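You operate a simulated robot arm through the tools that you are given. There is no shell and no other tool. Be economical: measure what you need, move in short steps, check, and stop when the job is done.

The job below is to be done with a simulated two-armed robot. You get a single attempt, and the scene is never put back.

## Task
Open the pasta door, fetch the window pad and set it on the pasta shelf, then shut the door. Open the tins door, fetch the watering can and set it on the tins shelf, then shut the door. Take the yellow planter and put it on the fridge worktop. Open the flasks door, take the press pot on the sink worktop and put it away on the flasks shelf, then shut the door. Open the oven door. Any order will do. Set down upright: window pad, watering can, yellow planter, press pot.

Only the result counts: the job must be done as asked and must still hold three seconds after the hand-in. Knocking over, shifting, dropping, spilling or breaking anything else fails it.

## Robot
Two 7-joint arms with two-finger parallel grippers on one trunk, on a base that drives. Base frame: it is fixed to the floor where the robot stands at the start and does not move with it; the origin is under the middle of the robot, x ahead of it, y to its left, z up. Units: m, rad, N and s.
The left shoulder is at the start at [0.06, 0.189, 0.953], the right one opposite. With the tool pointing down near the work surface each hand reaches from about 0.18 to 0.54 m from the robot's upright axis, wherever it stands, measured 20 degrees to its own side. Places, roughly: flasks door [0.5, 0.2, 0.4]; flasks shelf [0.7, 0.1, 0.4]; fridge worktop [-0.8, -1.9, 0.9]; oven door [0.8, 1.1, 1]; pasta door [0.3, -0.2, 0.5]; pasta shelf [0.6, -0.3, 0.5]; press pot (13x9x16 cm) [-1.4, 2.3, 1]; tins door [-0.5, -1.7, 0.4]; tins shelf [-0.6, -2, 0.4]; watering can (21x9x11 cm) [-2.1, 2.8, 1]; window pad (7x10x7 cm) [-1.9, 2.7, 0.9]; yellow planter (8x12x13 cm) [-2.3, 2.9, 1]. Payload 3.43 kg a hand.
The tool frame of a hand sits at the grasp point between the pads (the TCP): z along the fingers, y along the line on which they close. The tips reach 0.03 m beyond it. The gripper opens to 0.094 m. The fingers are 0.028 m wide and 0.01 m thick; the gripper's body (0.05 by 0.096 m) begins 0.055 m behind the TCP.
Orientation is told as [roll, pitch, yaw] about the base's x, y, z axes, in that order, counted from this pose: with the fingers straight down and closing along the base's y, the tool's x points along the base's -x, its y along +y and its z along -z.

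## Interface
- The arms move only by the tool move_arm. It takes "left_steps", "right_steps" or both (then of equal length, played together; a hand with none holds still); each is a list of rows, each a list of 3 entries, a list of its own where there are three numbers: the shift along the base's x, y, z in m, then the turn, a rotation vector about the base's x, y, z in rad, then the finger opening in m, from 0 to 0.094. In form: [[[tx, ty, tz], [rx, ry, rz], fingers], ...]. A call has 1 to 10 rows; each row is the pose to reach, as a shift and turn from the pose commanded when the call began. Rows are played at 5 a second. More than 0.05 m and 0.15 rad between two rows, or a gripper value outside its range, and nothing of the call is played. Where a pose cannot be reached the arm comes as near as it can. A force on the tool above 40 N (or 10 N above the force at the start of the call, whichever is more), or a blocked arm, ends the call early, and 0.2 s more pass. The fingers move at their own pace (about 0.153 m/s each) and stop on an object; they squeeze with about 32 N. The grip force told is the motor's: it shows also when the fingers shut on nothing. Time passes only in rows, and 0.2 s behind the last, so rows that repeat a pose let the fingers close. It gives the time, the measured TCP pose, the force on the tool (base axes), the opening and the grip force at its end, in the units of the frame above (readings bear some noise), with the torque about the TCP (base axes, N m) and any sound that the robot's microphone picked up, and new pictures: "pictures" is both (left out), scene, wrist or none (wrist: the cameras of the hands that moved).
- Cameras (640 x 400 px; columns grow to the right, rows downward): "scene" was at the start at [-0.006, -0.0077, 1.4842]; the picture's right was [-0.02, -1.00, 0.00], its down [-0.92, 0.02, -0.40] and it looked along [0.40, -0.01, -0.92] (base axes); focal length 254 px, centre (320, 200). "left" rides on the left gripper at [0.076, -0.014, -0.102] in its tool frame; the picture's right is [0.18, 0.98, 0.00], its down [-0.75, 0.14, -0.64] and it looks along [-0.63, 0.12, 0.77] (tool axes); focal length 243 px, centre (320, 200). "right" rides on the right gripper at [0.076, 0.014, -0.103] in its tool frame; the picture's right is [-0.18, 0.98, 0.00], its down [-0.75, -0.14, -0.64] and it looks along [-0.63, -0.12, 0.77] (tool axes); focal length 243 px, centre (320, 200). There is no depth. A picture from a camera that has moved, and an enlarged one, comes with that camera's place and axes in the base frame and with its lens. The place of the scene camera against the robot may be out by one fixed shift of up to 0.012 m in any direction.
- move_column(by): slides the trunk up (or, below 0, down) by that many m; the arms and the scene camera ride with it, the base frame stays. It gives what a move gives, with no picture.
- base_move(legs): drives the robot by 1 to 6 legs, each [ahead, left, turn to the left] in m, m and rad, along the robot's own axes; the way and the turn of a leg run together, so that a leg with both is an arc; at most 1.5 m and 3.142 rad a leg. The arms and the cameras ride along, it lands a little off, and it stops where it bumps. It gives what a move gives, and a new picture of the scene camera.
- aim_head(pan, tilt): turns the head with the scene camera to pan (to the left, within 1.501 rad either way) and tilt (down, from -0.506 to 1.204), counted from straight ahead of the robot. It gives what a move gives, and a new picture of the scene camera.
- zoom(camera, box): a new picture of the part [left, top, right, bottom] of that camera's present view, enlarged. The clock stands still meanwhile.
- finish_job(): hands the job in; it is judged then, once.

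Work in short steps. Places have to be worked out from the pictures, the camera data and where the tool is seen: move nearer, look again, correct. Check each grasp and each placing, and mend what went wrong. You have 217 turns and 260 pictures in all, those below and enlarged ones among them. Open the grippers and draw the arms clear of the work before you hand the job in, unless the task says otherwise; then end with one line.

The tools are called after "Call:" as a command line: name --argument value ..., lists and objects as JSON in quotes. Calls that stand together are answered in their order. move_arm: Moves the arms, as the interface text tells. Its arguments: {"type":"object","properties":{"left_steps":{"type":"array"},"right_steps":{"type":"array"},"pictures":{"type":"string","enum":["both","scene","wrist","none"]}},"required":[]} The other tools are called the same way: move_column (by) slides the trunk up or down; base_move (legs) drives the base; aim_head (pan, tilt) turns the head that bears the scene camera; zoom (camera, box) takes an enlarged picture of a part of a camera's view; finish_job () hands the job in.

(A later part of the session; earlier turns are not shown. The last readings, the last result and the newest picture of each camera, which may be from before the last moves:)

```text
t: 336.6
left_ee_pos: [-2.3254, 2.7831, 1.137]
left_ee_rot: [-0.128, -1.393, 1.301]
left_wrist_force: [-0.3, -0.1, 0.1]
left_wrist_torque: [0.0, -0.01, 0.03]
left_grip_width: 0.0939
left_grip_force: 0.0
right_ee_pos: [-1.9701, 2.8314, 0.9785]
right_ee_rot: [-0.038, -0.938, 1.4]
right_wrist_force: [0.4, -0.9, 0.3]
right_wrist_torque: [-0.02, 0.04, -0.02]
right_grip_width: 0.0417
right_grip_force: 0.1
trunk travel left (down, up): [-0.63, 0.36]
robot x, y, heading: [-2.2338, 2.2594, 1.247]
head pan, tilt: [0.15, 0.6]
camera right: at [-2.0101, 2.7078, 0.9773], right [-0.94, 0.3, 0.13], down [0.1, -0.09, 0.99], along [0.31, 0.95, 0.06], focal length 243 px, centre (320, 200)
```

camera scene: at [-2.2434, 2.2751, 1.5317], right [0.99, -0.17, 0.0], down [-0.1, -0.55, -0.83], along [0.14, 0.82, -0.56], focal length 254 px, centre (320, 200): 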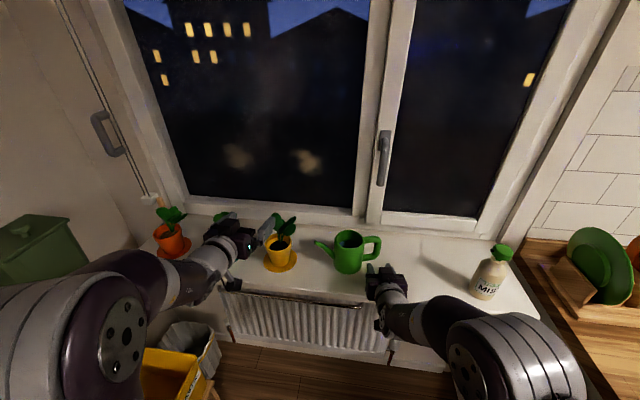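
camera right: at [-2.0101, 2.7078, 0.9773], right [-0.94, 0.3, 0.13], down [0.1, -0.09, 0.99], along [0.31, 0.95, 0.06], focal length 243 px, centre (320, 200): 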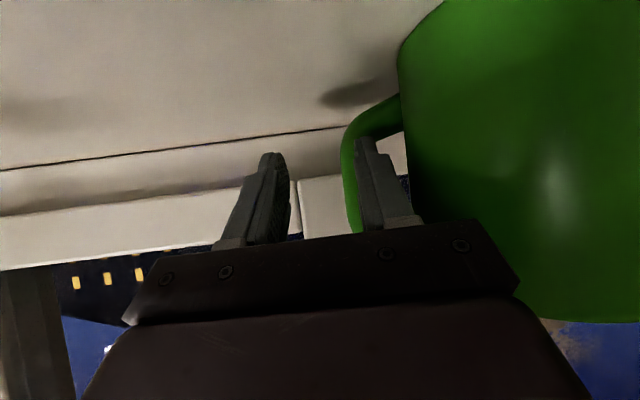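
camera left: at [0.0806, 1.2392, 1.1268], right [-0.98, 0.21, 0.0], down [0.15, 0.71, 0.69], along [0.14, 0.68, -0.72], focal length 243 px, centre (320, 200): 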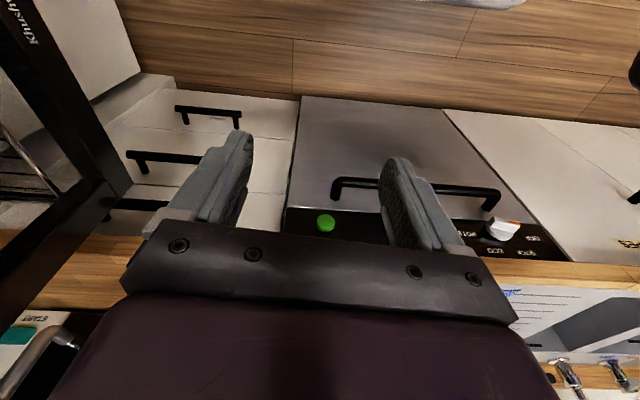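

Inner finger is in the loop; shift 7 mm left to centre on the bar and close.

Call:
move_arm --right_steps '[[[-0.0066, 0.002, 0], [0, 0, 0], 0.042], [[-0.0066, 0.002, 0], [0, 0, 0], 0.03], [[-0.0066, 0.002, 0], [0, 0, 0], 0.0], [[-0.0066, 0.002, 0], [0, 0, 0], 0.0]]' --pictures "none"

Call:
move_arm --right_steps '[[[0, 0, 0.01], [0, 0, 0], 0.0], [[0, 0, 0.025], [0, 0, 0], 0.0], [[0, 0, 0.04], [0, 0, 0], 0.0]]'

```text
t: 337.6
left_ee_pos: [-2.326, 2.7829, 1.1378]
left_ee_rot: [-0.129, -1.393, 1.302]
left_wrist_force: [0.1, 0.5, 0.4]
left_wrist_torque: [0.0, -0.01, 0.01]
left_grip_width: 0.094
left_grip_force: 0.0
right_ee_pos: [-1.9781, 2.8323, 0.9789]
right_ee_rot: [-0.038, -0.937, 1.402]
right_wrist_force: [1.1, -0.4, 0.7]
right_wrist_torque: [0.02, 0.1, 0.08]
right_grip_width: 0.0
right_grip_force: 32.0
trunk travel left (down, up): [-0.63, 0.36]
robot x, y, heading: [-2.2376, 2.2576, 1.252]
head pan, tilt: [0.15, 0.6]
```

```text
t: 338.4
left_ee_pos: [-2.3266, 2.782, 1.1364]
left_ee_rot: [-0.129, -1.393, 1.302]
left_wrist_force: [0.5, 0.7, -0.3]
left_wrist_torque: [0.02, 0.0, -0.04]
left_grip_width: 0.0939
left_grip_force: 0.1
right_ee_pos: [-1.9758, 2.8332, 1.0179]
right_ee_rot: [-0.039, -0.936, 1.401]
right_wrist_force: [-0.4, 0.2, 0.2]
right_wrist_torque: [0.03, 0.0, -0.03]
right_grip_width: 0.0
right_grip_force: 32.1
trunk travel left (down, up): [-0.63, 0.36]
robot x, y, heading: [-2.2359, 2.254, 1.252]
head pan, tilt: [0.15, 0.6]
camera scene: at [-2.2434, 2.2807, 1.5317], right [0.98, -0.17, 0.0], down [-0.1, -0.56, -0.83], along [0.14, 0.81, -0.56], focal length 254 px, centre (320, 200)
camera right: at [-2.0161, 2.7105, 1.0178], right [-0.94, 0.3, 0.13], down [0.1, -0.09, 0.99], along [0.31, 0.95, 0.06], focal length 243 px, centre (320, 200)
```

scene: 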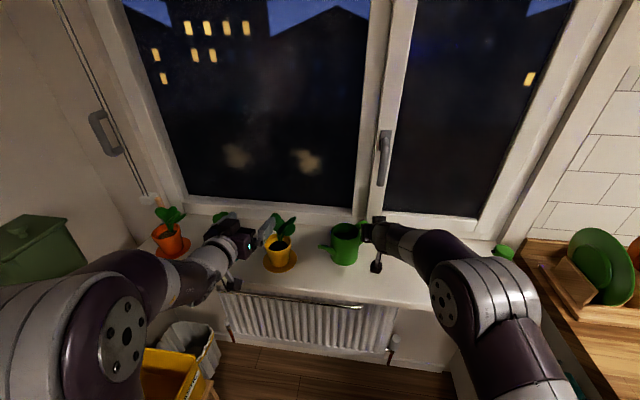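
right: 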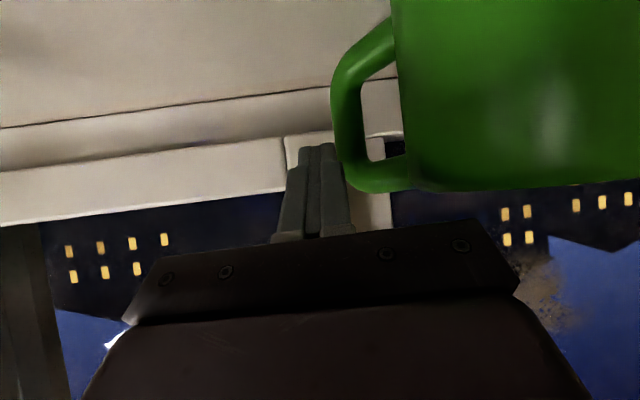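

The fingers closed short of the bar: the can sits ~3.5 cm farther back than estimated (bar ≈(-1.99, 2.87)). Back off, reopen, lower, realign.

Call:
move_arm --right_steps '[[[-0.008, -0.04, 0], [0, 0, 0], 0.0], [[-0.022, -0.074, 0], [0, 0, 0], 0.03], [[-0.037, -0.074, -0.025], [0, 0, 0], 0.044], [[-0.037, -0.074, -0.045], [0, 0, 0], 0.044]]' --pictures "wrist"

```text
t: 339.4
left_ee_pos: [-2.3258, 2.7828, 1.1378]
left_ee_rot: [-0.128, -1.392, 1.3]
left_wrist_force: [0.2, -0.1, 0.0]
left_wrist_torque: [-0.02, 0.01, 0.0]
left_grip_width: 0.094
left_grip_force: 0.0
right_ee_pos: [-2.0119, 2.76, 0.9717]
right_ee_rot: [-0.039, -0.938, 1.404]
right_wrist_force: [0.0, -0.2, -0.3]
right_wrist_torque: [-0.01, -0.01, 0.01]
right_grip_width: 0.0439
right_grip_force: 0.1
trunk travel left (down, up): [-0.63, 0.36]
robot x, y, heading: [-2.2363, 2.259, 1.242]
head pan, tilt: [0.15, 0.6]
camera right: at [-2.053, 2.6364, 0.9722], right [-0.94, 0.3, 0.13], down [0.1, -0.09, 0.99], along [0.31, 0.95, 0.06], focal length 243 px, centre (320, 200)
```

right: 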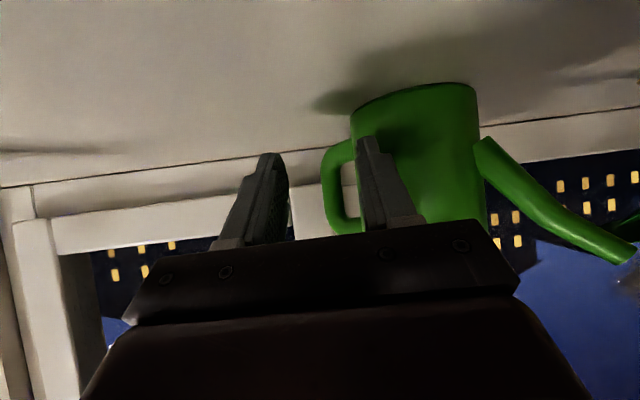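

Bar ≈0.13 ahead and laterally aligned. Advance 0.12 and close.

Call:
move_arm --right_steps '[[[0.008, 0.039, 0], [0, 0, 0], 0.044], [[0.016, 0.078, 0], [0, 0, 0], 0.044], [[0.024, 0.117, 0], [0, 0, 0], 0.044]]' --pictures "wrist"

```text
t: 340.2
left_ee_pos: [-2.3262, 2.7835, 1.1379]
left_ee_rot: [-0.131, -1.392, 1.303]
left_wrist_force: [-0.6, -0.8, -1.0]
left_wrist_torque: [0.03, -0.02, -0.01]
left_grip_width: 0.0941
left_grip_force: 0.1
right_ee_pos: [-1.9901, 2.8782, 0.9731]
right_ee_rot: [-0.04, -0.936, 1.401]
right_wrist_force: [-0.2, -0.2, 0.6]
right_wrist_torque: [-0.02, -0.02, -0.02]
right_grip_width: 0.0439
right_grip_force: 0.0
trunk travel left (down, up): [-0.63, 0.36]
robot x, y, heading: [-2.2335, 2.2545, 1.248]
head pan, tilt: [0.15, 0.6]
camera right: at [-2.0301, 2.7564, 0.9728], right [-0.94, 0.3, 0.13], down [0.1, -0.09, 0.99], along [0.31, 0.95, 0.06], focal length 243 px, centre (320, 200)
```

right: 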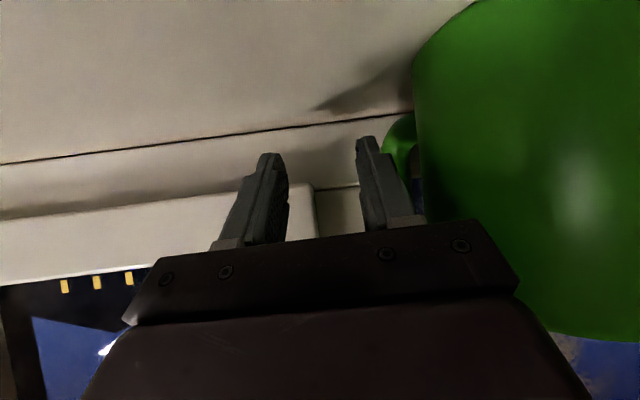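

The loop gap is too narrow for a finger and the can got nudged. I retreat and look at how the can now stands.

Call:
move_arm --right_steps '[[[-0.008, -0.039, 0.01], [0, 0, 0], 0.044], [[-0.016, -0.078, 0.03], [0, 0, 0], 0.044], [[-0.024, -0.117, 0.06], [0, 0, 0], 0.044], [[-0.03, -0.147, 0.1], [0, 0, 0], 0.044]]' --pictures "none"

Call:
zoom --camera "scene" --box '[200, 180, 440, 330]'

```text
refused: row 4 steps farther than a row can; nothing moved
```

```text
2.67 times, centred on (320, 255) of scene
camera zoom: at [-2.2431, 2.2818, 1.5316], right [0.98, -0.17, 0.0], down [-0.1, -0.56, -0.82], along [0.14, 0.81, -0.57], focal length 678 px, centre (320, 53)
```

zoom: 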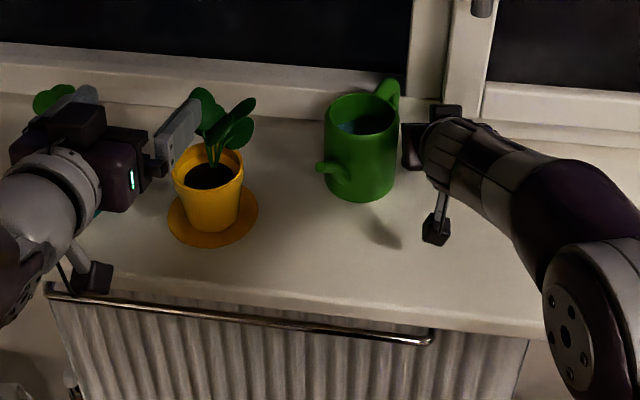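

The can now has its spout toward me and handle toward the window. I'll pinch its front rim with a downward hand, lift, turn it, and set it down with the handle toward me. First retract both hands.

Call:
move_arm --right_steps '[[[-0.008, -0.039, 0.005], [0, 0, 0], 0.044], [[-0.016, -0.078, 0.015], [0, 0, 0], 0.044], [[-0.024, -0.117, 0.04], [0, 0, 0], 0.044], [[-0.027, -0.13, 0.085], [0, 0, 0], 0.05], [[-0.027, -0.13, 0.13], [0, 0, 0], 0.05], [[-0.027, -0.13, 0.15], [0, 0, 0], 0.05]]' --left_steps '[[[-0.005, -0.014, 0.02], [0, 0, 0], 0.094], [[-0.01, -0.028, 0.04], [0, 0, 0], 0.094], [[-0.015, -0.042, 0.06], [0, 0, 0], 0.094], [[-0.02, -0.056, 0.08], [0, 0, 0], 0.094], [[-0.025, -0.07, 0.1], [0, 0, 0], 0.094], [[-0.03, -0.084, 0.1], [0, 0, 0], 0.094]]' --pictures "none"

Call:
move_arm --right_steps '[[[0, 0, 0.0], [-0.135, 0.045, 0], 0.05], [[0, 0, 0.0], [-0.27, 0.09, 0], 0.05], [[0, 0, 0.0], [-0.405, 0.135, 0], 0.05], [[0, 0, 0.0], [-0.54, 0.18, 0], 0.05], [[0, 0, 0.0], [-0.675, 0.225, 0], 0.05], [[0, 0, 0.0], [-0.81, 0.27, 0], 0.05], [[0, 0, 0.0], [-0.89, 0.297, 0], 0.05]]' --pictures "none"

```text
t: 341.6
left_ee_pos: [-2.3591, 2.7112, 1.2422]
left_ee_rot: [-0.134, -1.393, 1.307]
left_wrist_force: [-1.2, -0.3, 0.4]
left_wrist_torque: [0.03, 0.01, 0.04]
left_grip_width: 0.0939
left_grip_force: 0.1
left hand out of reach, approached as far as the arm can: row 6
right_ee_pos: [-2.0167, 2.7462, 1.1206]
right_ee_rot: [-0.04, -0.935, 1.402]
right_wrist_force: [-0.3, 0.5, 0.6]
right_wrist_torque: [-0.03, 0.01, -0.03]
right_grip_width: 0.05
right_grip_force: 0.0
trunk travel left (down, up): [-0.63, 0.36]
robot x, y, heading: [-2.2387, 2.2578, 1.243]
head pan, tilt: [0.15, 0.6]
```

```text
t: 343.2
left_ee_pos: [-2.3595, 2.712, 1.242]
left_ee_rot: [-0.131, -1.39, 1.301]
left_wrist_force: [-0.3, 0.0, 0.8]
left_wrist_torque: [-0.02, 0.02, 0.0]
left_grip_width: 0.0941
left_grip_force: 0.2
right_ee_pos: [-2.029, 2.6846, 1.0096]
right_ee_rot: [0.089, -0.038, 1.335]
right_wrist_force: [-0.8, 0.0, 0.4]
right_wrist_torque: [0.01, -0.02, 0.02]
right_grip_width: 0.0501
right_grip_force: 0.1
right hand out of reach, approached as far as the arm can: row 5, 6, 7
trunk travel left (down, up): [-0.63, 0.36]
robot x, y, heading: [-2.2333, 2.2575, 1.243]
head pan, tilt: [0.15, 0.6]
```

Call:
move_column --by 0.17

Call:
move_arm --right_steps '[[[0, 0, 0], [-0.002, -0.009, 0.148], 0.05], [[0, 0, 0], [-0.004, -0.017, 0.297], 0.05], [[0, 0, 0], [-0.006, -0.026, 0.445], 0.05], [[0, 0, 0], [-0.008, -0.035, 0.594], 0.05], [[0, 0, 0], [-0.01, -0.043, 0.742], 0.05], [[0, 0, 0], [-0.012, -0.052, 0.89], 0.05], [[0, 0, 0], [-0.014, -0.06, 1.04], 0.05], [[0, 0, 0], [-0.016, -0.069, 1.187], 0.05], [[0, 0, 0], [-0.018, -0.078, 1.336], 0.05], [[0, 0, 0], [-0.02, -0.086, 1.48], 0.05]]' --pictures "none"

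Call:
base_move --legs '[[0.1, 0.03, 0]]'

Call:
zoom --camera "right" --box '[0, 0, 640, 400]'

```text
t: 345.1
left_ee_pos: [-2.3583, 2.7124, 1.4127]
left_ee_rot: [-0.131, -1.393, 1.301]
left_wrist_force: [0.2, 0.5, 0.4]
left_wrist_torque: [-0.02, 0.0, 0.04]
left_grip_width: 0.094
left_grip_force: 0.1
right_ee_pos: [-2.0285, 2.6833, 1.1799]
right_ee_rot: [0.088, -0.04, 1.335]
right_wrist_force: [-0.5, -0.1, 0.3]
right_wrist_torque: [-0.02, -0.03, 0.02]
right_grip_width: 0.0502
right_grip_force: 0.1
trunk travel left (down, up): [-0.8, 0.19]
robot x, y, heading: [-2.2332, 2.2518, 1.244]
head pan, tilt: [0.15, 0.6]
```

```text
t: 347.3
left_ee_pos: [-2.3583, 2.713, 1.4116]
left_ee_rot: [-0.131, -1.393, 1.302]
left_wrist_force: [-1.6, 0.3, -0.7]
left_wrist_torque: [0.0, -0.02, -0.01]
left_grip_width: 0.0941
left_grip_force: 0.1
right_ee_pos: [-2.0281, 2.6673, 1.1538]
right_ee_rot: [0.027, 0.011, 2.821]
right_wrist_force: [0.2, -0.8, 0.0]
right_wrist_torque: [0.03, 0.01, 0.02]
right_grip_width: 0.0501
right_grip_force: 0.0
right hand out of reach, approached as far as the arm can: row 2, 3, 4, 5, 6, 7, 8, 9, 10
trunk travel left (down, up): [-0.8, 0.19]
robot x, y, heading: [-2.2334, 2.257, 1.248]
head pan, tilt: [0.15, 0.6]
```

```text
t: 348.5
left_ee_pos: [-2.3748, 2.8166, 1.4153]
left_ee_rot: [-0.16, -1.402, 1.337]
left_wrist_force: [1.2, 1.5, -0.5]
left_wrist_torque: [-0.05, 0.06, 0.12]
left_grip_width: 0.094
left_grip_force: 0.0
right_ee_pos: [-2.0423, 2.7742, 1.1595]
right_ee_rot: [0.016, 0.017, 2.823]
right_wrist_force: [0.0, 0.5, 0.6]
right_wrist_torque: [-0.07, 0.08, 0.02]
right_grip_width: 0.0501
right_grip_force: 0.1
trunk travel left (down, up): [-0.8, 0.19]
robot x, y, heading: [-2.2403, 2.3709, 1.248]
head pan, tilt: [0.15, 0.6]
camera scene: at [-2.2463, 2.3721, 1.7043], right [0.99, -0.17, 0.0], down [-0.1, -0.54, -0.83], along [0.14, 0.82, -0.55], focal length 254 px, centre (320, 200)
```

scene: 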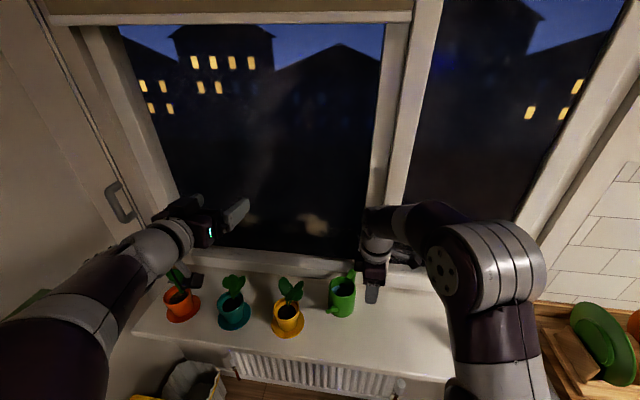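

```text
1.00 times, centred on (320, 200) of right
camera zoom: at [-1.9759, 2.7383, 1.2637], right [-0.48, -0.87, 0.01], down [-0.68, 0.38, 0.63], along [-0.55, 0.29, -0.78], focal length 243 px, centre (320, 200)
```

zoom: 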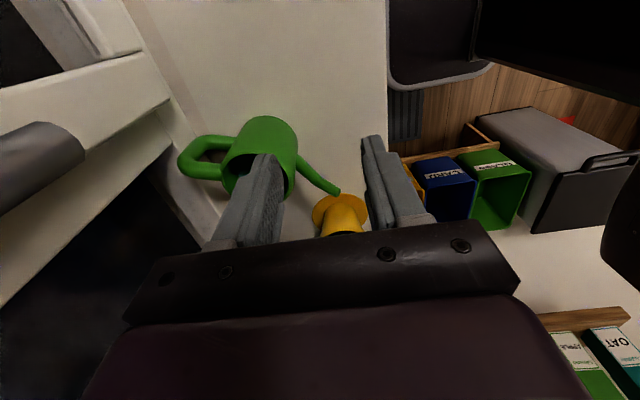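

The spout now faces front-left; it is as grippable as the handle (hand pointing at it). I back off and turn the right hand: undo the yaw and pitch it forward, heading ≈0.84.

Call:
base_move --legs '[[-0.2, 0, 0]]'

Call:
move_arm --right_steps '[[[0, 0, 0], [0, 0, -0.148], 0.06], [[0, 0, 0], [0, 0, -0.296], 0.06], [[0, 0, 0], [0, 0, -0.444], 0.06], [[0, 0, 0], [0, 0, -0.592], 0.06], [[0, 0, 0], [0, 0, -0.74], 0.06], [[0, 0, 0], [0, 0, -0.888], 0.06], [[0, 0, 0], [0, 0, -1.036], 0.06], [[0, 0, 0], [0, 0, -1.184], 0.06], [[0, 0, 0], [0, 0, -1.332], 0.06], [[0, 0, 0], [0, 0, -1.48], 0.06]]' --pictures "none"

Call:
move_arm --right_steps '[[[0, 0, 0], [0, 0, -0.12], 0.06], [[0, 0, 0], [0, 0, -0.25], 0.06], [[0, 0, 0], [0, 0, -0.38], 0.06], [[0, 0, 0], [0, 0, -0.5], 0.06]]' --pictures "none"

Call:
move_arm --right_steps '[[[0.01, 0.01, 0], [0.106, -0.095, 0], 0.06], [[0.01, 0.02, 0], [0.212, -0.19, 0], 0.06], [[0.02, 0.04, 0], [0.318, -0.285, 0], 0.06], [[0.02, 0.06, 0], [0.424, -0.38, 0], 0.06], [[0.03, 0.08, 0], [0.53, -0.475, 0], 0.06], [[0.03, 0.1, 0], [0.636, -0.57, 0], 0.06], [[0.04, 0.12, 0], [0.742, -0.665, 0], 0.06], [[0.04, 0.12, 0], [0.797, -0.714, 0], 0.06]]' --pictures "none"

```text
t: 350.1
left_ee_pos: [-2.4559, 2.6244, 1.4105]
left_ee_rot: [-0.212, -1.402, 1.397]
left_wrist_force: [-0.2, -0.2, 0.3]
left_wrist_torque: [0.01, 0.0, -0.01]
left_grip_width: 0.094
left_grip_force: 0.1
right_ee_pos: [-2.1207, 2.5841, 1.1574]
right_ee_rot: [0.017, 0.023, 2.829]
right_wrist_force: [0.0, -1.2, 1.3]
right_wrist_torque: [0.09, -0.03, 0.0]
right_grip_width: 0.0502
right_grip_force: 0.1
trunk travel left (down, up): [-0.8, 0.19]
robot x, y, heading: [-2.3048, 2.1739, 1.258]
head pan, tilt: [0.15, 0.6]
camera scene: at [-2.3269, 2.1843, 1.7025], right [0.99, -0.16, 0.01], down [-0.09, -0.55, -0.83], along [0.14, 0.82, -0.56], focal length 254 px, centre (320, 200)
```

scene: 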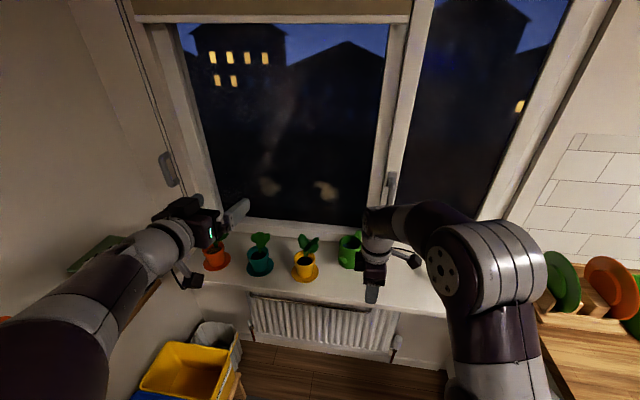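

```text
t: 352.3
left_ee_pos: [-2.4483, 2.6339, 1.4082]
left_ee_rot: [-0.175, -1.392, 1.364]
left_wrist_force: [0.2, 0.2, -0.1]
left_wrist_torque: [0.0, 0.0, -0.01]
left_grip_width: 0.0939
left_grip_force: 0.1
right_ee_pos: [-2.1146, 2.5932, 1.15]
right_ee_rot: [0.031, 0.019, 1.353]
right_wrist_force: [-0.5, 0.3, 0.2]
right_wrist_torque: [-0.01, 0.0, 0.0]
right_grip_width: 0.0602
right_grip_force: 0.0
right hand out of reach, approached as far as the arm can: row 1, 2, 3, 4, 5
trunk travel left (down, up): [-0.8, 0.19]
robot x, y, heading: [-2.3037, 2.1748, 1.263]
head pan, tilt: [0.15, 0.6]
```

```text
t: 353.3
left_ee_pos: [-2.4478, 2.6354, 1.4071]
left_ee_rot: [-0.175, -1.392, 1.365]
left_wrist_force: [-0.1, 0.0, -0.3]
left_wrist_torque: [-0.05, 0.02, 0.02]
left_grip_width: 0.0939
left_grip_force: 0.1
right_ee_pos: [-2.1131, 2.5936, 1.1521]
right_ee_rot: [0.031, 0.021, 0.853]
right_wrist_force: [0.1, 0.3, 0.3]
right_wrist_torque: [-0.02, 0.0, 0.01]
right_grip_width: 0.0598
right_grip_force: 0.0
trunk travel left (down, up): [-0.8, 0.19]
robot x, y, heading: [-2.3052, 2.1737, 1.263]
head pan, tilt: [0.15, 0.6]
```

```text
t: 355.1
left_ee_pos: [-2.4483, 2.6345, 1.4074]
left_ee_rot: [-0.181, -1.392, 1.37]
left_wrist_force: [-0.9, -0.4, 0.6]
left_wrist_torque: [0.0, -0.01, -0.03]
left_grip_width: 0.094
left_grip_force: 0.0
right_ee_pos: [-2.0767, 2.7144, 1.1532]
right_ee_rot: [0.017, -1.052, 0.861]
right_wrist_force: [-0.4, 0.7, -0.1]
right_wrist_torque: [0.01, -0.04, -0.03]
right_grip_width: 0.06
right_grip_force: 0.0
trunk travel left (down, up): [-0.8, 0.19]
robot x, y, heading: [-2.3061, 2.1797, 1.262]
head pan, tilt: [0.15, 0.6]
```

The right hand is oriented well. Move left (arm + base), lower the trunk, and view the spout with the wrist camera.

Call:
base_move --legs '[[-0.03, 0.06, 0]]'

Call:
move_arm --right_steps '[[[-0.03, 0.01, 0], [0, 0, 0], 0.06], [[-0.06, 0.02, 0], [0, 0, 0], 0.06]]' --pictures "none"

Call:
move_column --by -0.15

Call:
zoom --camera "right" --box '[0, 0, 640, 400]'

```text
t: 356.1
left_ee_pos: [-2.5093, 2.6308, 1.4063]
left_ee_rot: [-0.173, -1.387, 1.358]
left_wrist_force: [0.7, -0.1, 1.5]
left_wrist_torque: [-0.04, 0.02, 0.0]
left_grip_width: 0.0941
left_grip_force: 0.1
right_ee_pos: [-2.1389, 2.7078, 1.15]
right_ee_rot: [0.013, -1.047, 0.857]
right_wrist_force: [-0.5, 0.6, 0.3]
right_wrist_torque: [0.0, 0.0, 0.0]
right_grip_width: 0.0601
right_grip_force: 0.1
trunk travel left (down, up): [-0.8, 0.19]
robot x, y, heading: [-2.3708, 2.1658, 1.259]
head pan, tilt: [0.15, 0.6]
camera scene: at [-2.3781, 2.1927, 1.7016], right [0.99, -0.16, 0.0], down [-0.09, -0.56, -0.82], along [0.13, 0.81, -0.57], focal length 254 px, centre (320, 200)
```

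scene: 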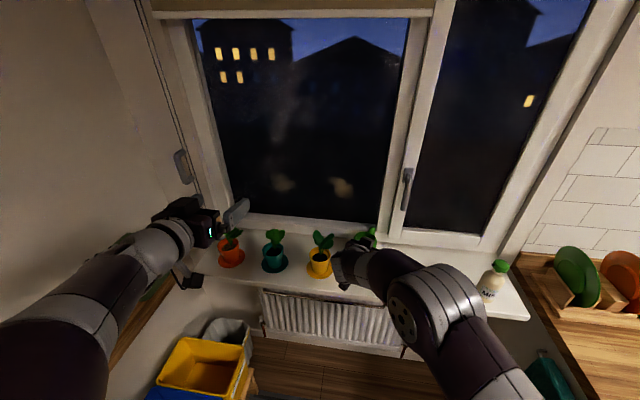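

```text
t: 356.7
left_ee_pos: [-2.5134, 2.6304, 1.4073]
left_ee_rot: [-0.188, -1.39, 1.374]
left_wrist_force: [-0.3, -0.8, 0.4]
left_wrist_torque: [0.0, -0.01, -0.04]
left_grip_width: 0.0939
left_grip_force: 0.0
right_ee_pos: [-2.2025, 2.7257, 1.1514]
right_ee_rot: [0.01, -1.049, 0.861]
right_wrist_force: [-0.4, 0.3, 0.6]
right_wrist_torque: [0.02, -0.03, -0.01]
right_grip_width: 0.0601
right_grip_force: 0.0
trunk travel left (down, up): [-0.8, 0.19]
robot x, y, heading: [-2.3702, 2.1664, 1.258]
head pan, tilt: [0.15, 0.6]
```

```text
t: 358.4
left_ee_pos: [-2.5118, 2.6293, 1.2572]
left_ee_rot: [-0.182, -1.389, 1.366]
left_wrist_force: [0.1, -0.1, -0.9]
left_wrist_torque: [0.0, 0.03, -0.04]
left_grip_width: 0.094
left_grip_force: 0.1
right_ee_pos: [-2.1997, 2.725, 1.0017]
right_ee_rot: [0.014, -1.048, 0.857]
right_wrist_force: [0.6, 0.3, -0.4]
right_wrist_torque: [-0.01, 0.0, 0.02]
right_grip_width: 0.0599
right_grip_force: 0.1
trunk travel left (down, up): [-0.65, 0.34]
robot x, y, heading: [-2.3728, 2.1653, 1.256]
head pan, tilt: [0.15, 0.6]
```

```text
1.00 times, centred on (320, 200) of right
camera zoom: at [-2.2937, 2.6374, 0.9875], right [-0.69, 0.7, 0.17], down [0.0, -0.23, 0.97], along [0.72, 0.67, 0.16], focal length 243 px, centre (320, 200)
```

zoom: 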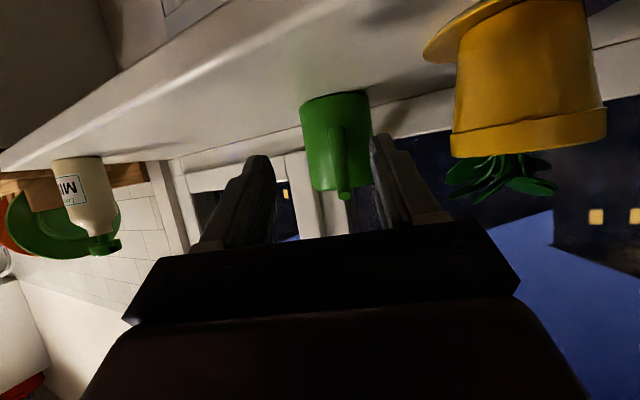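

The spout points straight at the hand. Advance ~0.115 with 1 cm left correction and close.

Call:
move_arm --right_steps '[[[0.018, 0.036, -0.005], [0, 0, 0], 0.06], [[0.043, 0.065, -0.01], [0, 0, 0], 0.06], [[0.067, 0.094, -0.01], [0, 0, 0], 0.06], [[0.067, 0.094, -0.01], [0, 0, 0], 0.03], [[0.067, 0.094, -0.01], [0, 0, 0], 0.0], [[0.067, 0.094, -0.01], [0, 0, 0], 0.0]]' --pictures "wrist"

```text
t: 359.8
left_ee_pos: [-2.5119, 2.6301, 1.2574]
left_ee_rot: [-0.18, -1.391, 1.366]
left_wrist_force: [0.1, 0.5, -1.0]
left_wrist_torque: [0.03, 0.03, -0.01]
left_grip_width: 0.0937
left_grip_force: 0.0
right_ee_pos: [-2.1327, 2.8206, 0.992]
right_ee_rot: [0.012, -1.049, 0.861]
right_wrist_force: [-0.3, 0.8, 1.3]
right_wrist_torque: [0.0, 0.11, 0.06]
right_grip_width: 0.0178
right_grip_force: 32.0
trunk travel left (down, up): [-0.65, 0.34]
robot x, y, heading: [-2.3726, 2.163, 1.25]
head pan, tilt: [0.15, 0.6]
camera right: at [-2.2265, 2.7317, 0.9776], right [-0.69, 0.7, 0.17], down [0.0, -0.23, 0.97], along [0.72, 0.67, 0.16], focal length 243 px, centre (320, 200)
```

right: 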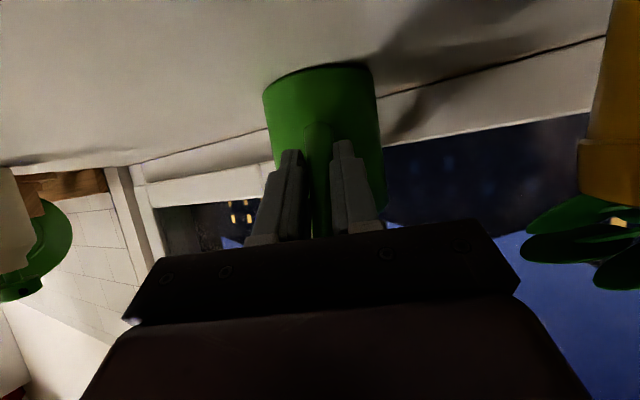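

Spout gripped (1.8 cm). Lift slowly and check for tilt.

Call:
move_arm --right_steps '[[[0, 0, 0.01], [0, 0, 0], 0.0], [[0, 0, 0.02], [0, 0, 0], 0.0], [[0, 0, 0.03], [0, 0, 0], 0.0], [[0, 0, 0.04], [0, 0, 0], 0.0]]' --pictures "wrist"

```text
t: 360.8
left_ee_pos: [-2.5118, 2.6296, 1.2561]
left_ee_rot: [-0.182, -1.389, 1.367]
left_wrist_force: [-0.1, 0.2, 0.7]
left_wrist_torque: [0.01, -0.03, 0.0]
left_grip_width: 0.0938
left_grip_force: 0.1
right_ee_pos: [-2.134, 2.8187, 1.032]
right_ee_rot: [0.013, -1.048, 0.858]
right_wrist_force: [0.5, -0.6, -5.0]
right_wrist_torque: [-0.26, 0.25, 0.04]
right_grip_width: 0.0177
right_grip_force: 32.0
trunk travel left (down, up): [-0.65, 0.34]
robot x, y, heading: [-2.3719, 2.1681, 1.259]
head pan, tilt: [0.15, 0.6]
camera right: at [-2.2267, 2.7312, 1.0176], right [-0.69, 0.7, 0.17], down [0.0, -0.23, 0.97], along [0.72, 0.67, 0.16], focal length 243 px, centre (320, 200)
```

right: 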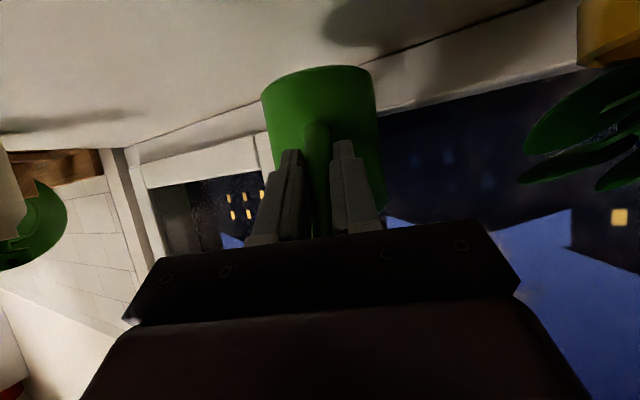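

Can is held level (≈0.5 kg). I raise and retract it, and set the left hand's pitch and height for the planter at ≈(-2.273, 2.842).

Call:
move_arm --right_steps '[[[-0.004, -0.012, 0.04], [0, 0, 0], 0.0], [[-0.012, -0.035, 0.075], [0, 0, 0], 0.0], [[-0.02, -0.06, 0.11], [0, 0, 0], 0.0], [[-0.03, -0.09, 0.14], [0, 0, 0], 0.0]]' --left_steps '[[[0, 0, -0.035], [-0.077, 0.031, 0], 0.094], [[0, 0, -0.07], [-0.153, 0.062, 0], 0.094], [[0, 0, -0.105], [-0.23, 0.093, 0], 0.094], [[0, 0, -0.14], [-0.306, 0.124, 0], 0.094]]' --pictures "none"

Call:
base_move --legs '[[0, -0.15, 0], [0.08, 0, 0]]'

Call:
zoom --camera "left" --box '[0, 0, 640, 400]'

```text
t: 361.8
left_ee_pos: [-2.511, 2.6292, 1.1167]
left_ee_rot: [-0.06, -1.062, 1.251]
left_wrist_force: [0.9, -0.6, -0.1]
left_wrist_torque: [-0.01, 0.01, 0.01]
left_grip_width: 0.0941
left_grip_force: 0.1
right_ee_pos: [-2.1632, 2.7271, 1.1696]
right_ee_rot: [0.01, -1.047, 0.862]
right_wrist_force: [0.2, -0.4, -3.3]
right_wrist_torque: [-0.29, 0.2, -0.01]
right_grip_width: 0.0176
right_grip_force: 32.3
trunk travel left (down, up): [-0.65, 0.34]
robot x, y, heading: [-2.3706, 2.1663, 1.262]
head pan, tilt: [0.15, 0.6]
```

```text
t: 363.9
left_ee_pos: [-2.3437, 2.662, 1.1156]
left_ee_rot: [-0.061, -1.058, 1.251]
left_wrist_force: [-0.5, 0.6, 0.3]
left_wrist_torque: [-0.03, 0.01, 0.02]
left_grip_width: 0.0941
left_grip_force: 0.1
right_ee_pos: [-1.9966, 2.7597, 1.1685]
right_ee_rot: [0.012, -1.048, 0.86]
right_wrist_force: [-0.2, -0.3, -4.4]
right_wrist_torque: [-0.25, 0.22, -0.04]
right_grip_width: 0.0175
right_grip_force: 32.1
trunk travel left (down, up): [-0.65, 0.34]
robot x, y, heading: [-2.2064, 2.1933, 1.256]
head pan, tilt: [0.15, 0.6]
camera scene: at [-2.2136, 2.2221, 1.5516], right [0.99, -0.16, 0.0], down [-0.09, -0.56, -0.82], along [0.13, 0.81, -0.57], focal length 254 px, centre (320, 200)
```

scene: 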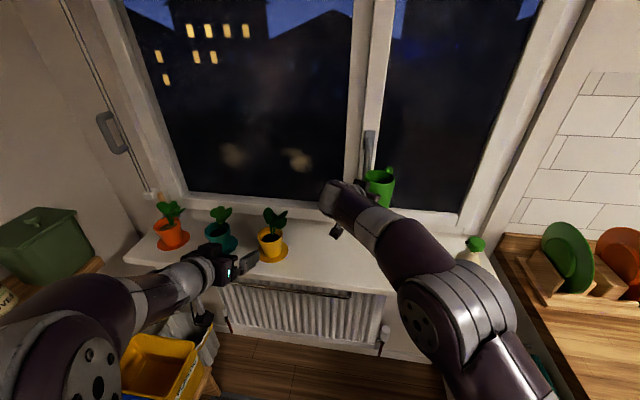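

```text
1.00 times, centred on (320, 200) of left
camera zoom: at [-2.3755, 2.5379, 1.1012], right [-0.94, 0.27, -0.19], down [-0.23, -0.12, 0.97], along [0.24, 0.95, 0.17], focal length 243 px, centre (320, 200)
```

zoom: 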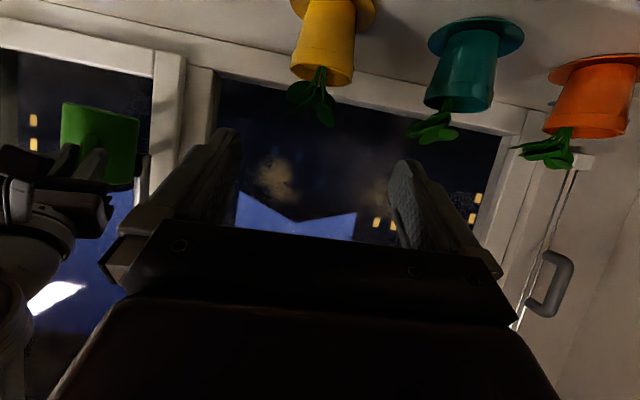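

Planter is exactly in line, 0.20 ahead. Lower the left hand to z≈0.968 then advance and close.

Call:
move_arm --left_steps '[[[0, 0, -0.05], [0, 0, 0], 0.094], [[0, 0, -0.1], [0, 0, 0], 0.094], [[0, 0, -0.147], [0, 0, 0], 0.094], [[0.017, 0.043, -0.147], [0, 0, 0], 0.094], [[0.034, 0.086, -0.147], [0, 0, 0], 0.094], [[0.05, 0.125, -0.147], [0, 0, 0], 0.094]]' --pictures "wrist"

```text
t: 365.3
left_ee_pos: [-2.2927, 2.7859, 0.9703]
left_ee_rot: [-0.062, -1.059, 1.254]
left_wrist_force: [-0.2, 0.5, -0.1]
left_wrist_torque: [0.01, 0.0, -0.03]
left_grip_width: 0.0939
left_grip_force: 0.1
right_ee_pos: [-1.9963, 2.7606, 1.1684]
right_ee_rot: [0.012, -1.047, 0.86]
right_wrist_force: [-0.8, 0.5, -4.1]
right_wrist_torque: [-0.25, 0.19, 0.02]
right_grip_width: 0.0175
right_grip_force: 32.0
trunk travel left (down, up): [-0.65, 0.34]
robot x, y, heading: [-2.2062, 2.1958, 1.255]
head pan, tilt: [0.15, 0.6]
camera left: at [-2.3245, 2.6633, 0.9538], right [-0.94, 0.27, -0.19], down [-0.23, -0.12, 0.97], along [0.24, 0.96, 0.17], focal length 243 px, centre (320, 200)
```

left: 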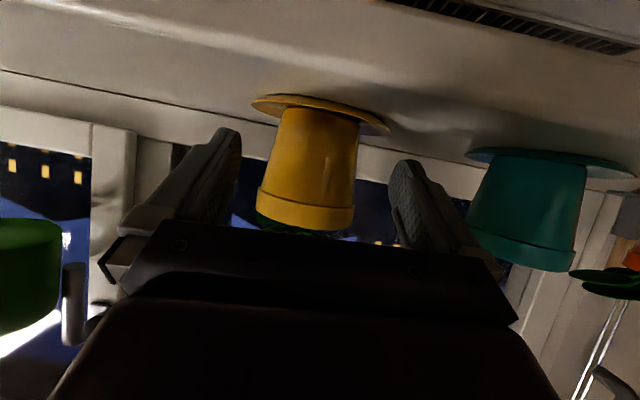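

Centred. Advance 0.07 and close.

Call:
move_arm --left_steps '[[[0.016, 0.034, -0.002], [0, 0, 0], 0.094], [[0.03, 0.066, -0.003], [0, 0, 0], 0.094], [[0.03, 0.066, -0.003], [0, 0, 0], 0.07], [[0.03, 0.066, -0.003], [0, 0, 0], 0.05], [[0.03, 0.066, -0.003], [0, 0, 0], 0.0], [[0.03, 0.066, -0.003], [0, 0, 0], 0.0]]' --pictures "none"

Call:
move_arm --left_steps '[[[0, 0, 0.015], [0, 0, 0], 0.0], [[0, 0, 0.03], [0, 0, 0], 0.0], [[0, 0, 0.05], [0, 0, 0], 0.0]]'

```text
t: 366.7
left_ee_pos: [-2.2637, 2.8501, 0.9659]
left_ee_rot: [-0.063, -1.061, 1.253]
left_wrist_force: [0.3, 0.8, 0.8]
left_wrist_torque: [-0.03, -0.01, -0.01]
left_grip_width: 0.0784
left_grip_force: 32.2
right_ee_pos: [-1.9967, 2.7591, 1.1691]
right_ee_rot: [0.012, -1.047, 0.86]
right_wrist_force: [0.2, -0.6, -4.4]
right_wrist_torque: [-0.28, 0.25, -0.01]
right_grip_width: 0.0178
right_grip_force: 31.4
trunk travel left (down, up): [-0.65, 0.34]
robot x, y, heading: [-2.2063, 2.1959, 1.253]
head pan, tilt: [0.15, 0.6]
```

```text
t: 367.5
left_ee_pos: [-2.2638, 2.8497, 1.0175]
left_ee_rot: [-0.061, -1.061, 1.253]
left_wrist_force: [0.4, -0.1, -3.8]
left_wrist_torque: [0.0, 0.07, 0.0]
left_grip_width: 0.0787
left_grip_force: 31.3
right_ee_pos: [-1.9966, 2.7597, 1.1688]
right_ee_rot: [0.013, -1.044, 0.857]
right_wrist_force: [0.1, 0.8, -2.6]
right_wrist_torque: [-0.21, 0.24, -0.02]
right_grip_width: 0.0177
right_grip_force: 31.7
trunk travel left (down, up): [-0.65, 0.34]
robot x, y, heading: [-2.2056, 2.1977, 1.262]
head pan, tilt: [0.15, 0.6]
camera scene: at [-2.2145, 2.2208, 1.5516], right [0.99, -0.16, 0.0], down [-0.09, -0.56, -0.82], along [0.13, 0.81, -0.57], focal length 254 px, centre (320, 200)
camera left: at [-2.2956, 2.7272, 1.0026], right [-0.94, 0.27, -0.19], down [-0.23, -0.12, 0.97], along [0.24, 0.95, 0.17], focal length 243 px, centre (320, 200)
```

scene: 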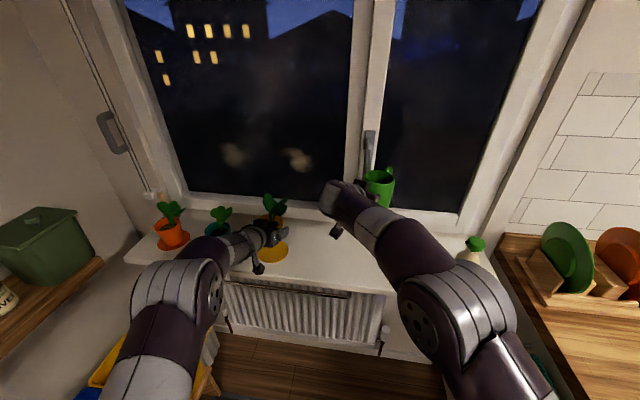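
left: 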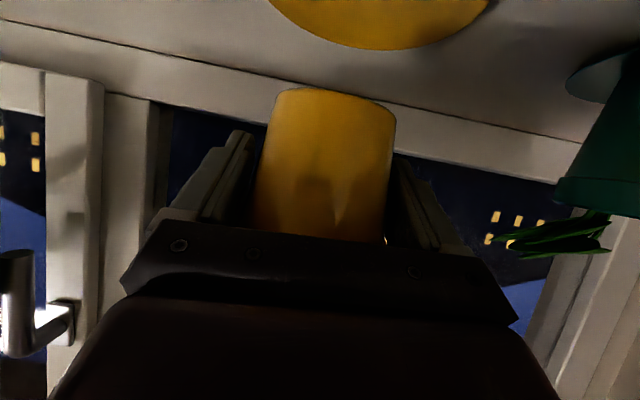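

Both are held (the loose saucer stays on the sill). I raise and retract the planter, then drive to the fridge-side cabinets.

Call:
move_arm --left_steps '[[[-0.004, -0.012, 0.04], [0, 0, 0], 0.0], [[-0.012, -0.036, 0.075], [0, 0, 0], 0.0], [[-0.022, -0.065, 0.11], [0, 0, 0], 0.0], [[-0.034, -0.1, 0.14], [0, 0, 0], 0.0]]' --pictures "none"

Call:
base_move --legs '[[-0.55, 0, 0], [0, -1.05, 0], [-0.85, 0, 0], [-0.8, 0, 0]]'

Call:
base_move --legs '[[0, 0, 1.57], [0, 0, 1.57], [0, 1.35, 0]]'

```text
t: 368.5
left_ee_pos: [-2.2991, 2.7514, 1.1559]
left_ee_rot: [-0.062, -1.061, 1.252]
left_wrist_force: [0.2, 1.1, -2.5]
left_wrist_torque: [-0.07, -0.01, 0.0]
left_grip_width: 0.0783
left_grip_force: 32.6
right_ee_pos: [-1.9964, 2.756, 1.1699]
right_ee_rot: [0.014, -1.049, 0.857]
right_wrist_force: [0.0, -0.3, -4.1]
right_wrist_torque: [-0.26, 0.24, -0.01]
right_grip_width: 0.0177
right_grip_force: 32.0
trunk travel left (down, up): [-0.65, 0.34]
robot x, y, heading: [-2.2107, 2.1965, 1.258]
head pan, tilt: [0.15, 0.6]
```

```text
t: 384.6
left_ee_pos: [-1.9688, 0.3331, 1.1555]
left_ee_rot: [-0.063, -1.061, 1.279]
left_wrist_force: [0.0, -1.1, -3.1]
left_wrist_torque: [-0.03, 0.02, 0.0]
left_grip_width: 0.0786
left_grip_force: 32.4
right_ee_pos: [-1.6668, 0.3476, 1.1698]
right_ee_rot: [0.012, -1.047, 0.886]
right_wrist_force: [0.9, 0.2, -4.3]
right_wrist_torque: [-0.26, 0.19, 0.03]
right_grip_width: 0.0179
right_grip_force: 32.4
trunk travel left (down, up): [-0.65, 0.34]
robot x, y, heading: [-1.8605, -0.2196, 1.285]
head pan, tilt: [0.15, 0.6]
camera scene: at [-1.871, -0.1959, 1.5516], right [0.99, -0.14, 0.0], down [-0.08, -0.56, -0.82], along [0.11, 0.82, -0.57], focal length 254 px, centre (320, 200)
```

scene: 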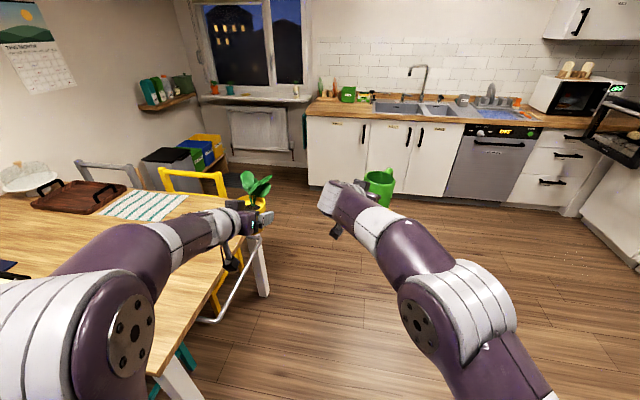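

```text
t: 399.0
left_ee_pos: [-0.469, -1.1967, 1.1538]
left_ee_rot: [-0.063, -1.061, -1.888]
left_wrist_force: [-0.4, -0.5, -3.7]
left_wrist_torque: [0.02, -0.03, 0.0]
left_grip_width: 0.078
left_grip_force: 32.3
right_ee_pos: [-0.7697, -1.2016, 1.1683]
right_ee_rot: [0.011, -1.048, -2.281]
right_wrist_force: [-0.5, 0.5, -4.3]
right_wrist_torque: [0.25, -0.26, -0.02]
right_grip_width: 0.0177
right_grip_force: 32.6
trunk travel left (down, up): [-0.65, 0.34]
robot x, y, heading: [-0.5598, -0.6351, -1.885]
head pan, tilt: [0.15, 0.6]
camera scene: at [-0.5621, -0.6772, 1.5516], right [-0.99, 0.16, 0.0], down [0.09, 0.56, -0.82], along [-0.14, -0.81, -0.57], focal length 254 px, centre (320, 200)
```

scene: 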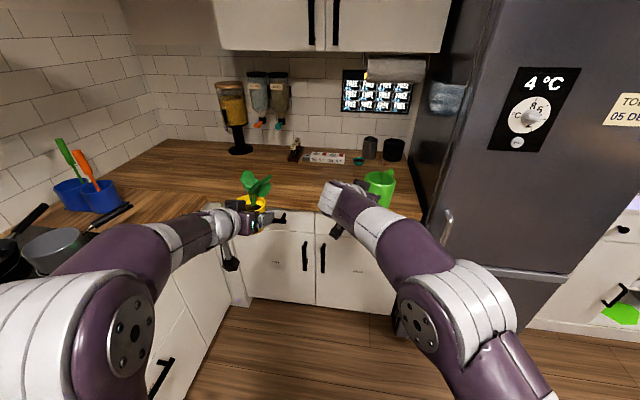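

Call:
zoom --camera "scene" --box '[220, 130, 430, 310]'

```text
2.22 times, centred on (325, 220) of scene
camera zoom: at [-0.5621, -0.6772, 1.5516], right [-0.99, 0.16, 0.0], down [0.09, 0.56, -0.82], along [-0.14, -0.81, -0.57], focal length 565 px, centre (309, 156)
```

zoom: 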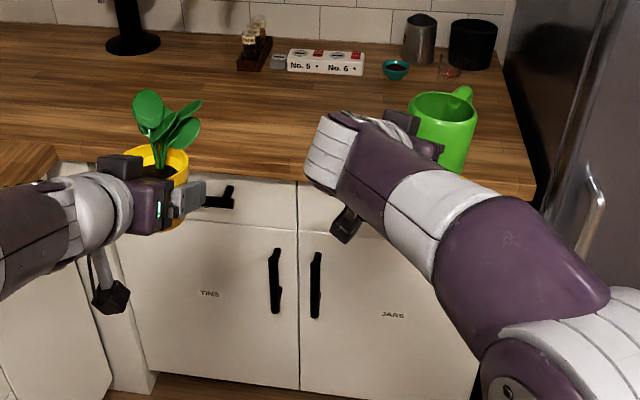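

TINS is the left door (handle at its right side, hinge left). First the planter: set it on the worktop straight ahead of the left hand (front edge at v≈-1.67).

Call:
base_move --legs '[[0, -0.05, 0], [0.45, 0, 0]]'

Call:
move_arm --left_steps '[[[-0.0125, -0.038, 0], [0, 0, 0], 0.0], [[-0.025, -0.076, 0], [0, 0, 0], 0.0], [[-0.037, -0.114, 0], [0, 0, 0], 0.0], [[-0.05, -0.152, -0.02], [0, 0, 0], 0.0], [[-0.056, -0.17, -0.06], [0, 0, 0], 0.0], [[-0.056, -0.17, -0.1], [0, 0, 0], 0.0], [[-0.056, -0.17, -0.14], [0, 0, 0], 0.0], [[-0.056, -0.17, -0.175], [0, 0, 0], 0.0]]' --pictures "scene"

```text
t: 402.2
left_ee_pos: [-0.6528, -1.6021, 1.1549]
left_ee_rot: [-0.062, -1.059, -1.89]
left_wrist_force: [0.4, -0.1, -4.0]
left_wrist_torque: [0.02, -0.03, 0.0]
left_grip_width: 0.0779
left_grip_force: 32.3
right_ee_pos: [-0.9548, -1.6083, 1.169]
right_ee_rot: [0.009, -1.047, -2.281]
right_wrist_force: [0.4, 0.1, -3.8]
right_wrist_torque: [0.26, -0.24, -0.01]
right_grip_width: 0.0174
right_grip_force: 32.2
trunk travel left (down, up): [-0.65, 0.34]
robot x, y, heading: [-0.7458, -1.0433, -1.89]
head pan, tilt: [0.15, 0.6]
camera scene: at [-0.7466, -1.0833, 1.5516], right [-0.99, 0.16, 0.0], down [0.09, 0.56, -0.82], along [-0.14, -0.81, -0.57], focal length 254 px, centre (320, 200)
```

scene: 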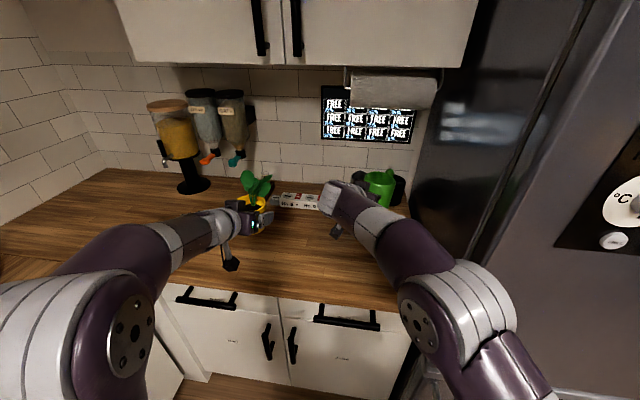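

```text
t: 404.1
left_ee_pos: [-0.7087, -1.7725, 0.9783]
left_ee_rot: [-0.063, -1.059, -1.888]
left_wrist_force: [0.6, 0.5, -3.4]
left_wrist_torque: [0.07, -0.02, -0.03]
left_grip_width: 0.0776
left_grip_force: 31.8
right_ee_pos: [-0.9549, -1.6097, 1.1684]
right_ee_rot: [0.011, -1.047, -2.28]
right_wrist_force: [0.4, 0.3, -3.9]
right_wrist_torque: [0.22, -0.22, -0.02]
right_grip_width: 0.0174
right_grip_force: 32.3
trunk travel left (down, up): [-0.65, 0.34]
robot x, y, heading: [-0.7463, -1.0458, -1.886]
head pan, tilt: [0.15, 0.6]
camera scene: at [-0.7464, -1.0842, 1.5516], right [-0.99, 0.16, 0.0], down [0.09, 0.56, -0.82], along [-0.14, -0.81, -0.57], focal length 254 px, centre (320, 200)
```

scene: 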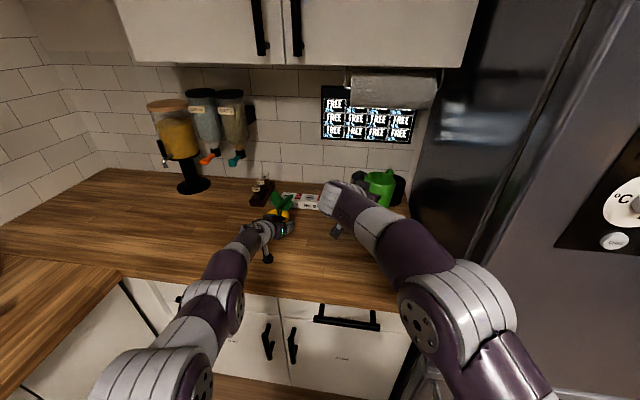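

Now lower gently onto the worktop.

Call:
move_arm --left_steps '[[[0, 0, -0.008], [0, 0, 0], 0.0], [[0, 0, -0.015], [0, 0, 0], 0.0], [[0, 0, -0.021], [0, 0, 0], 0.0]]' --pictures "none"

```text
t: 404.9
left_ee_pos: [-0.7092, -1.7714, 0.9566]
left_ee_rot: [-0.062, -1.059, -1.89]
left_wrist_force: [0.1, -0.8, -3.6]
left_wrist_torque: [0.06, 0.01, -0.01]
left_grip_width: 0.0779
left_grip_force: 32.2
right_ee_pos: [-0.956, -1.6073, 1.1685]
right_ee_rot: [0.01, -1.048, -2.281]
right_wrist_force: [0.7, 0.2, -4.4]
right_wrist_torque: [0.22, -0.22, 0.0]
right_grip_width: 0.0177
right_grip_force: 31.9
trunk travel left (down, up): [-0.65, 0.34]
robot x, y, heading: [-0.7479, -1.0465, -1.885]
head pan, tilt: [0.15, 0.6]
```

Call:
move_arm --left_steps '[[[0, 0, -0.004], [0, 0, 0], 0.0], [[0, 0, -0.008], [0, 0, 0], 0.0], [[0, 0, -0.01], [0, 0, 0], 0.0]]' --pictures "none"

```text
t: 405.6
left_ee_pos: [-0.709, -1.772, 0.9513]
left_ee_rot: [-0.061, -1.065, -1.889]
left_wrist_force: [0.7, 1.6, 3.8]
left_wrist_torque: [-0.13, 0.12, -0.01]
left_grip_width: 0.0776
left_grip_force: 32.2
right_ee_pos: [-0.9548, -1.6077, 1.1697]
right_ee_rot: [0.011, -1.048, -2.282]
right_wrist_force: [1.0, 0.0, -4.2]
right_wrist_torque: [0.27, -0.23, 0.04]
right_grip_width: 0.0174
right_grip_force: 31.8
trunk travel left (down, up): [-0.65, 0.34]
robot x, y, heading: [-0.7475, -1.0426, -1.887]
head pan, tilt: [0.15, 0.6]
```

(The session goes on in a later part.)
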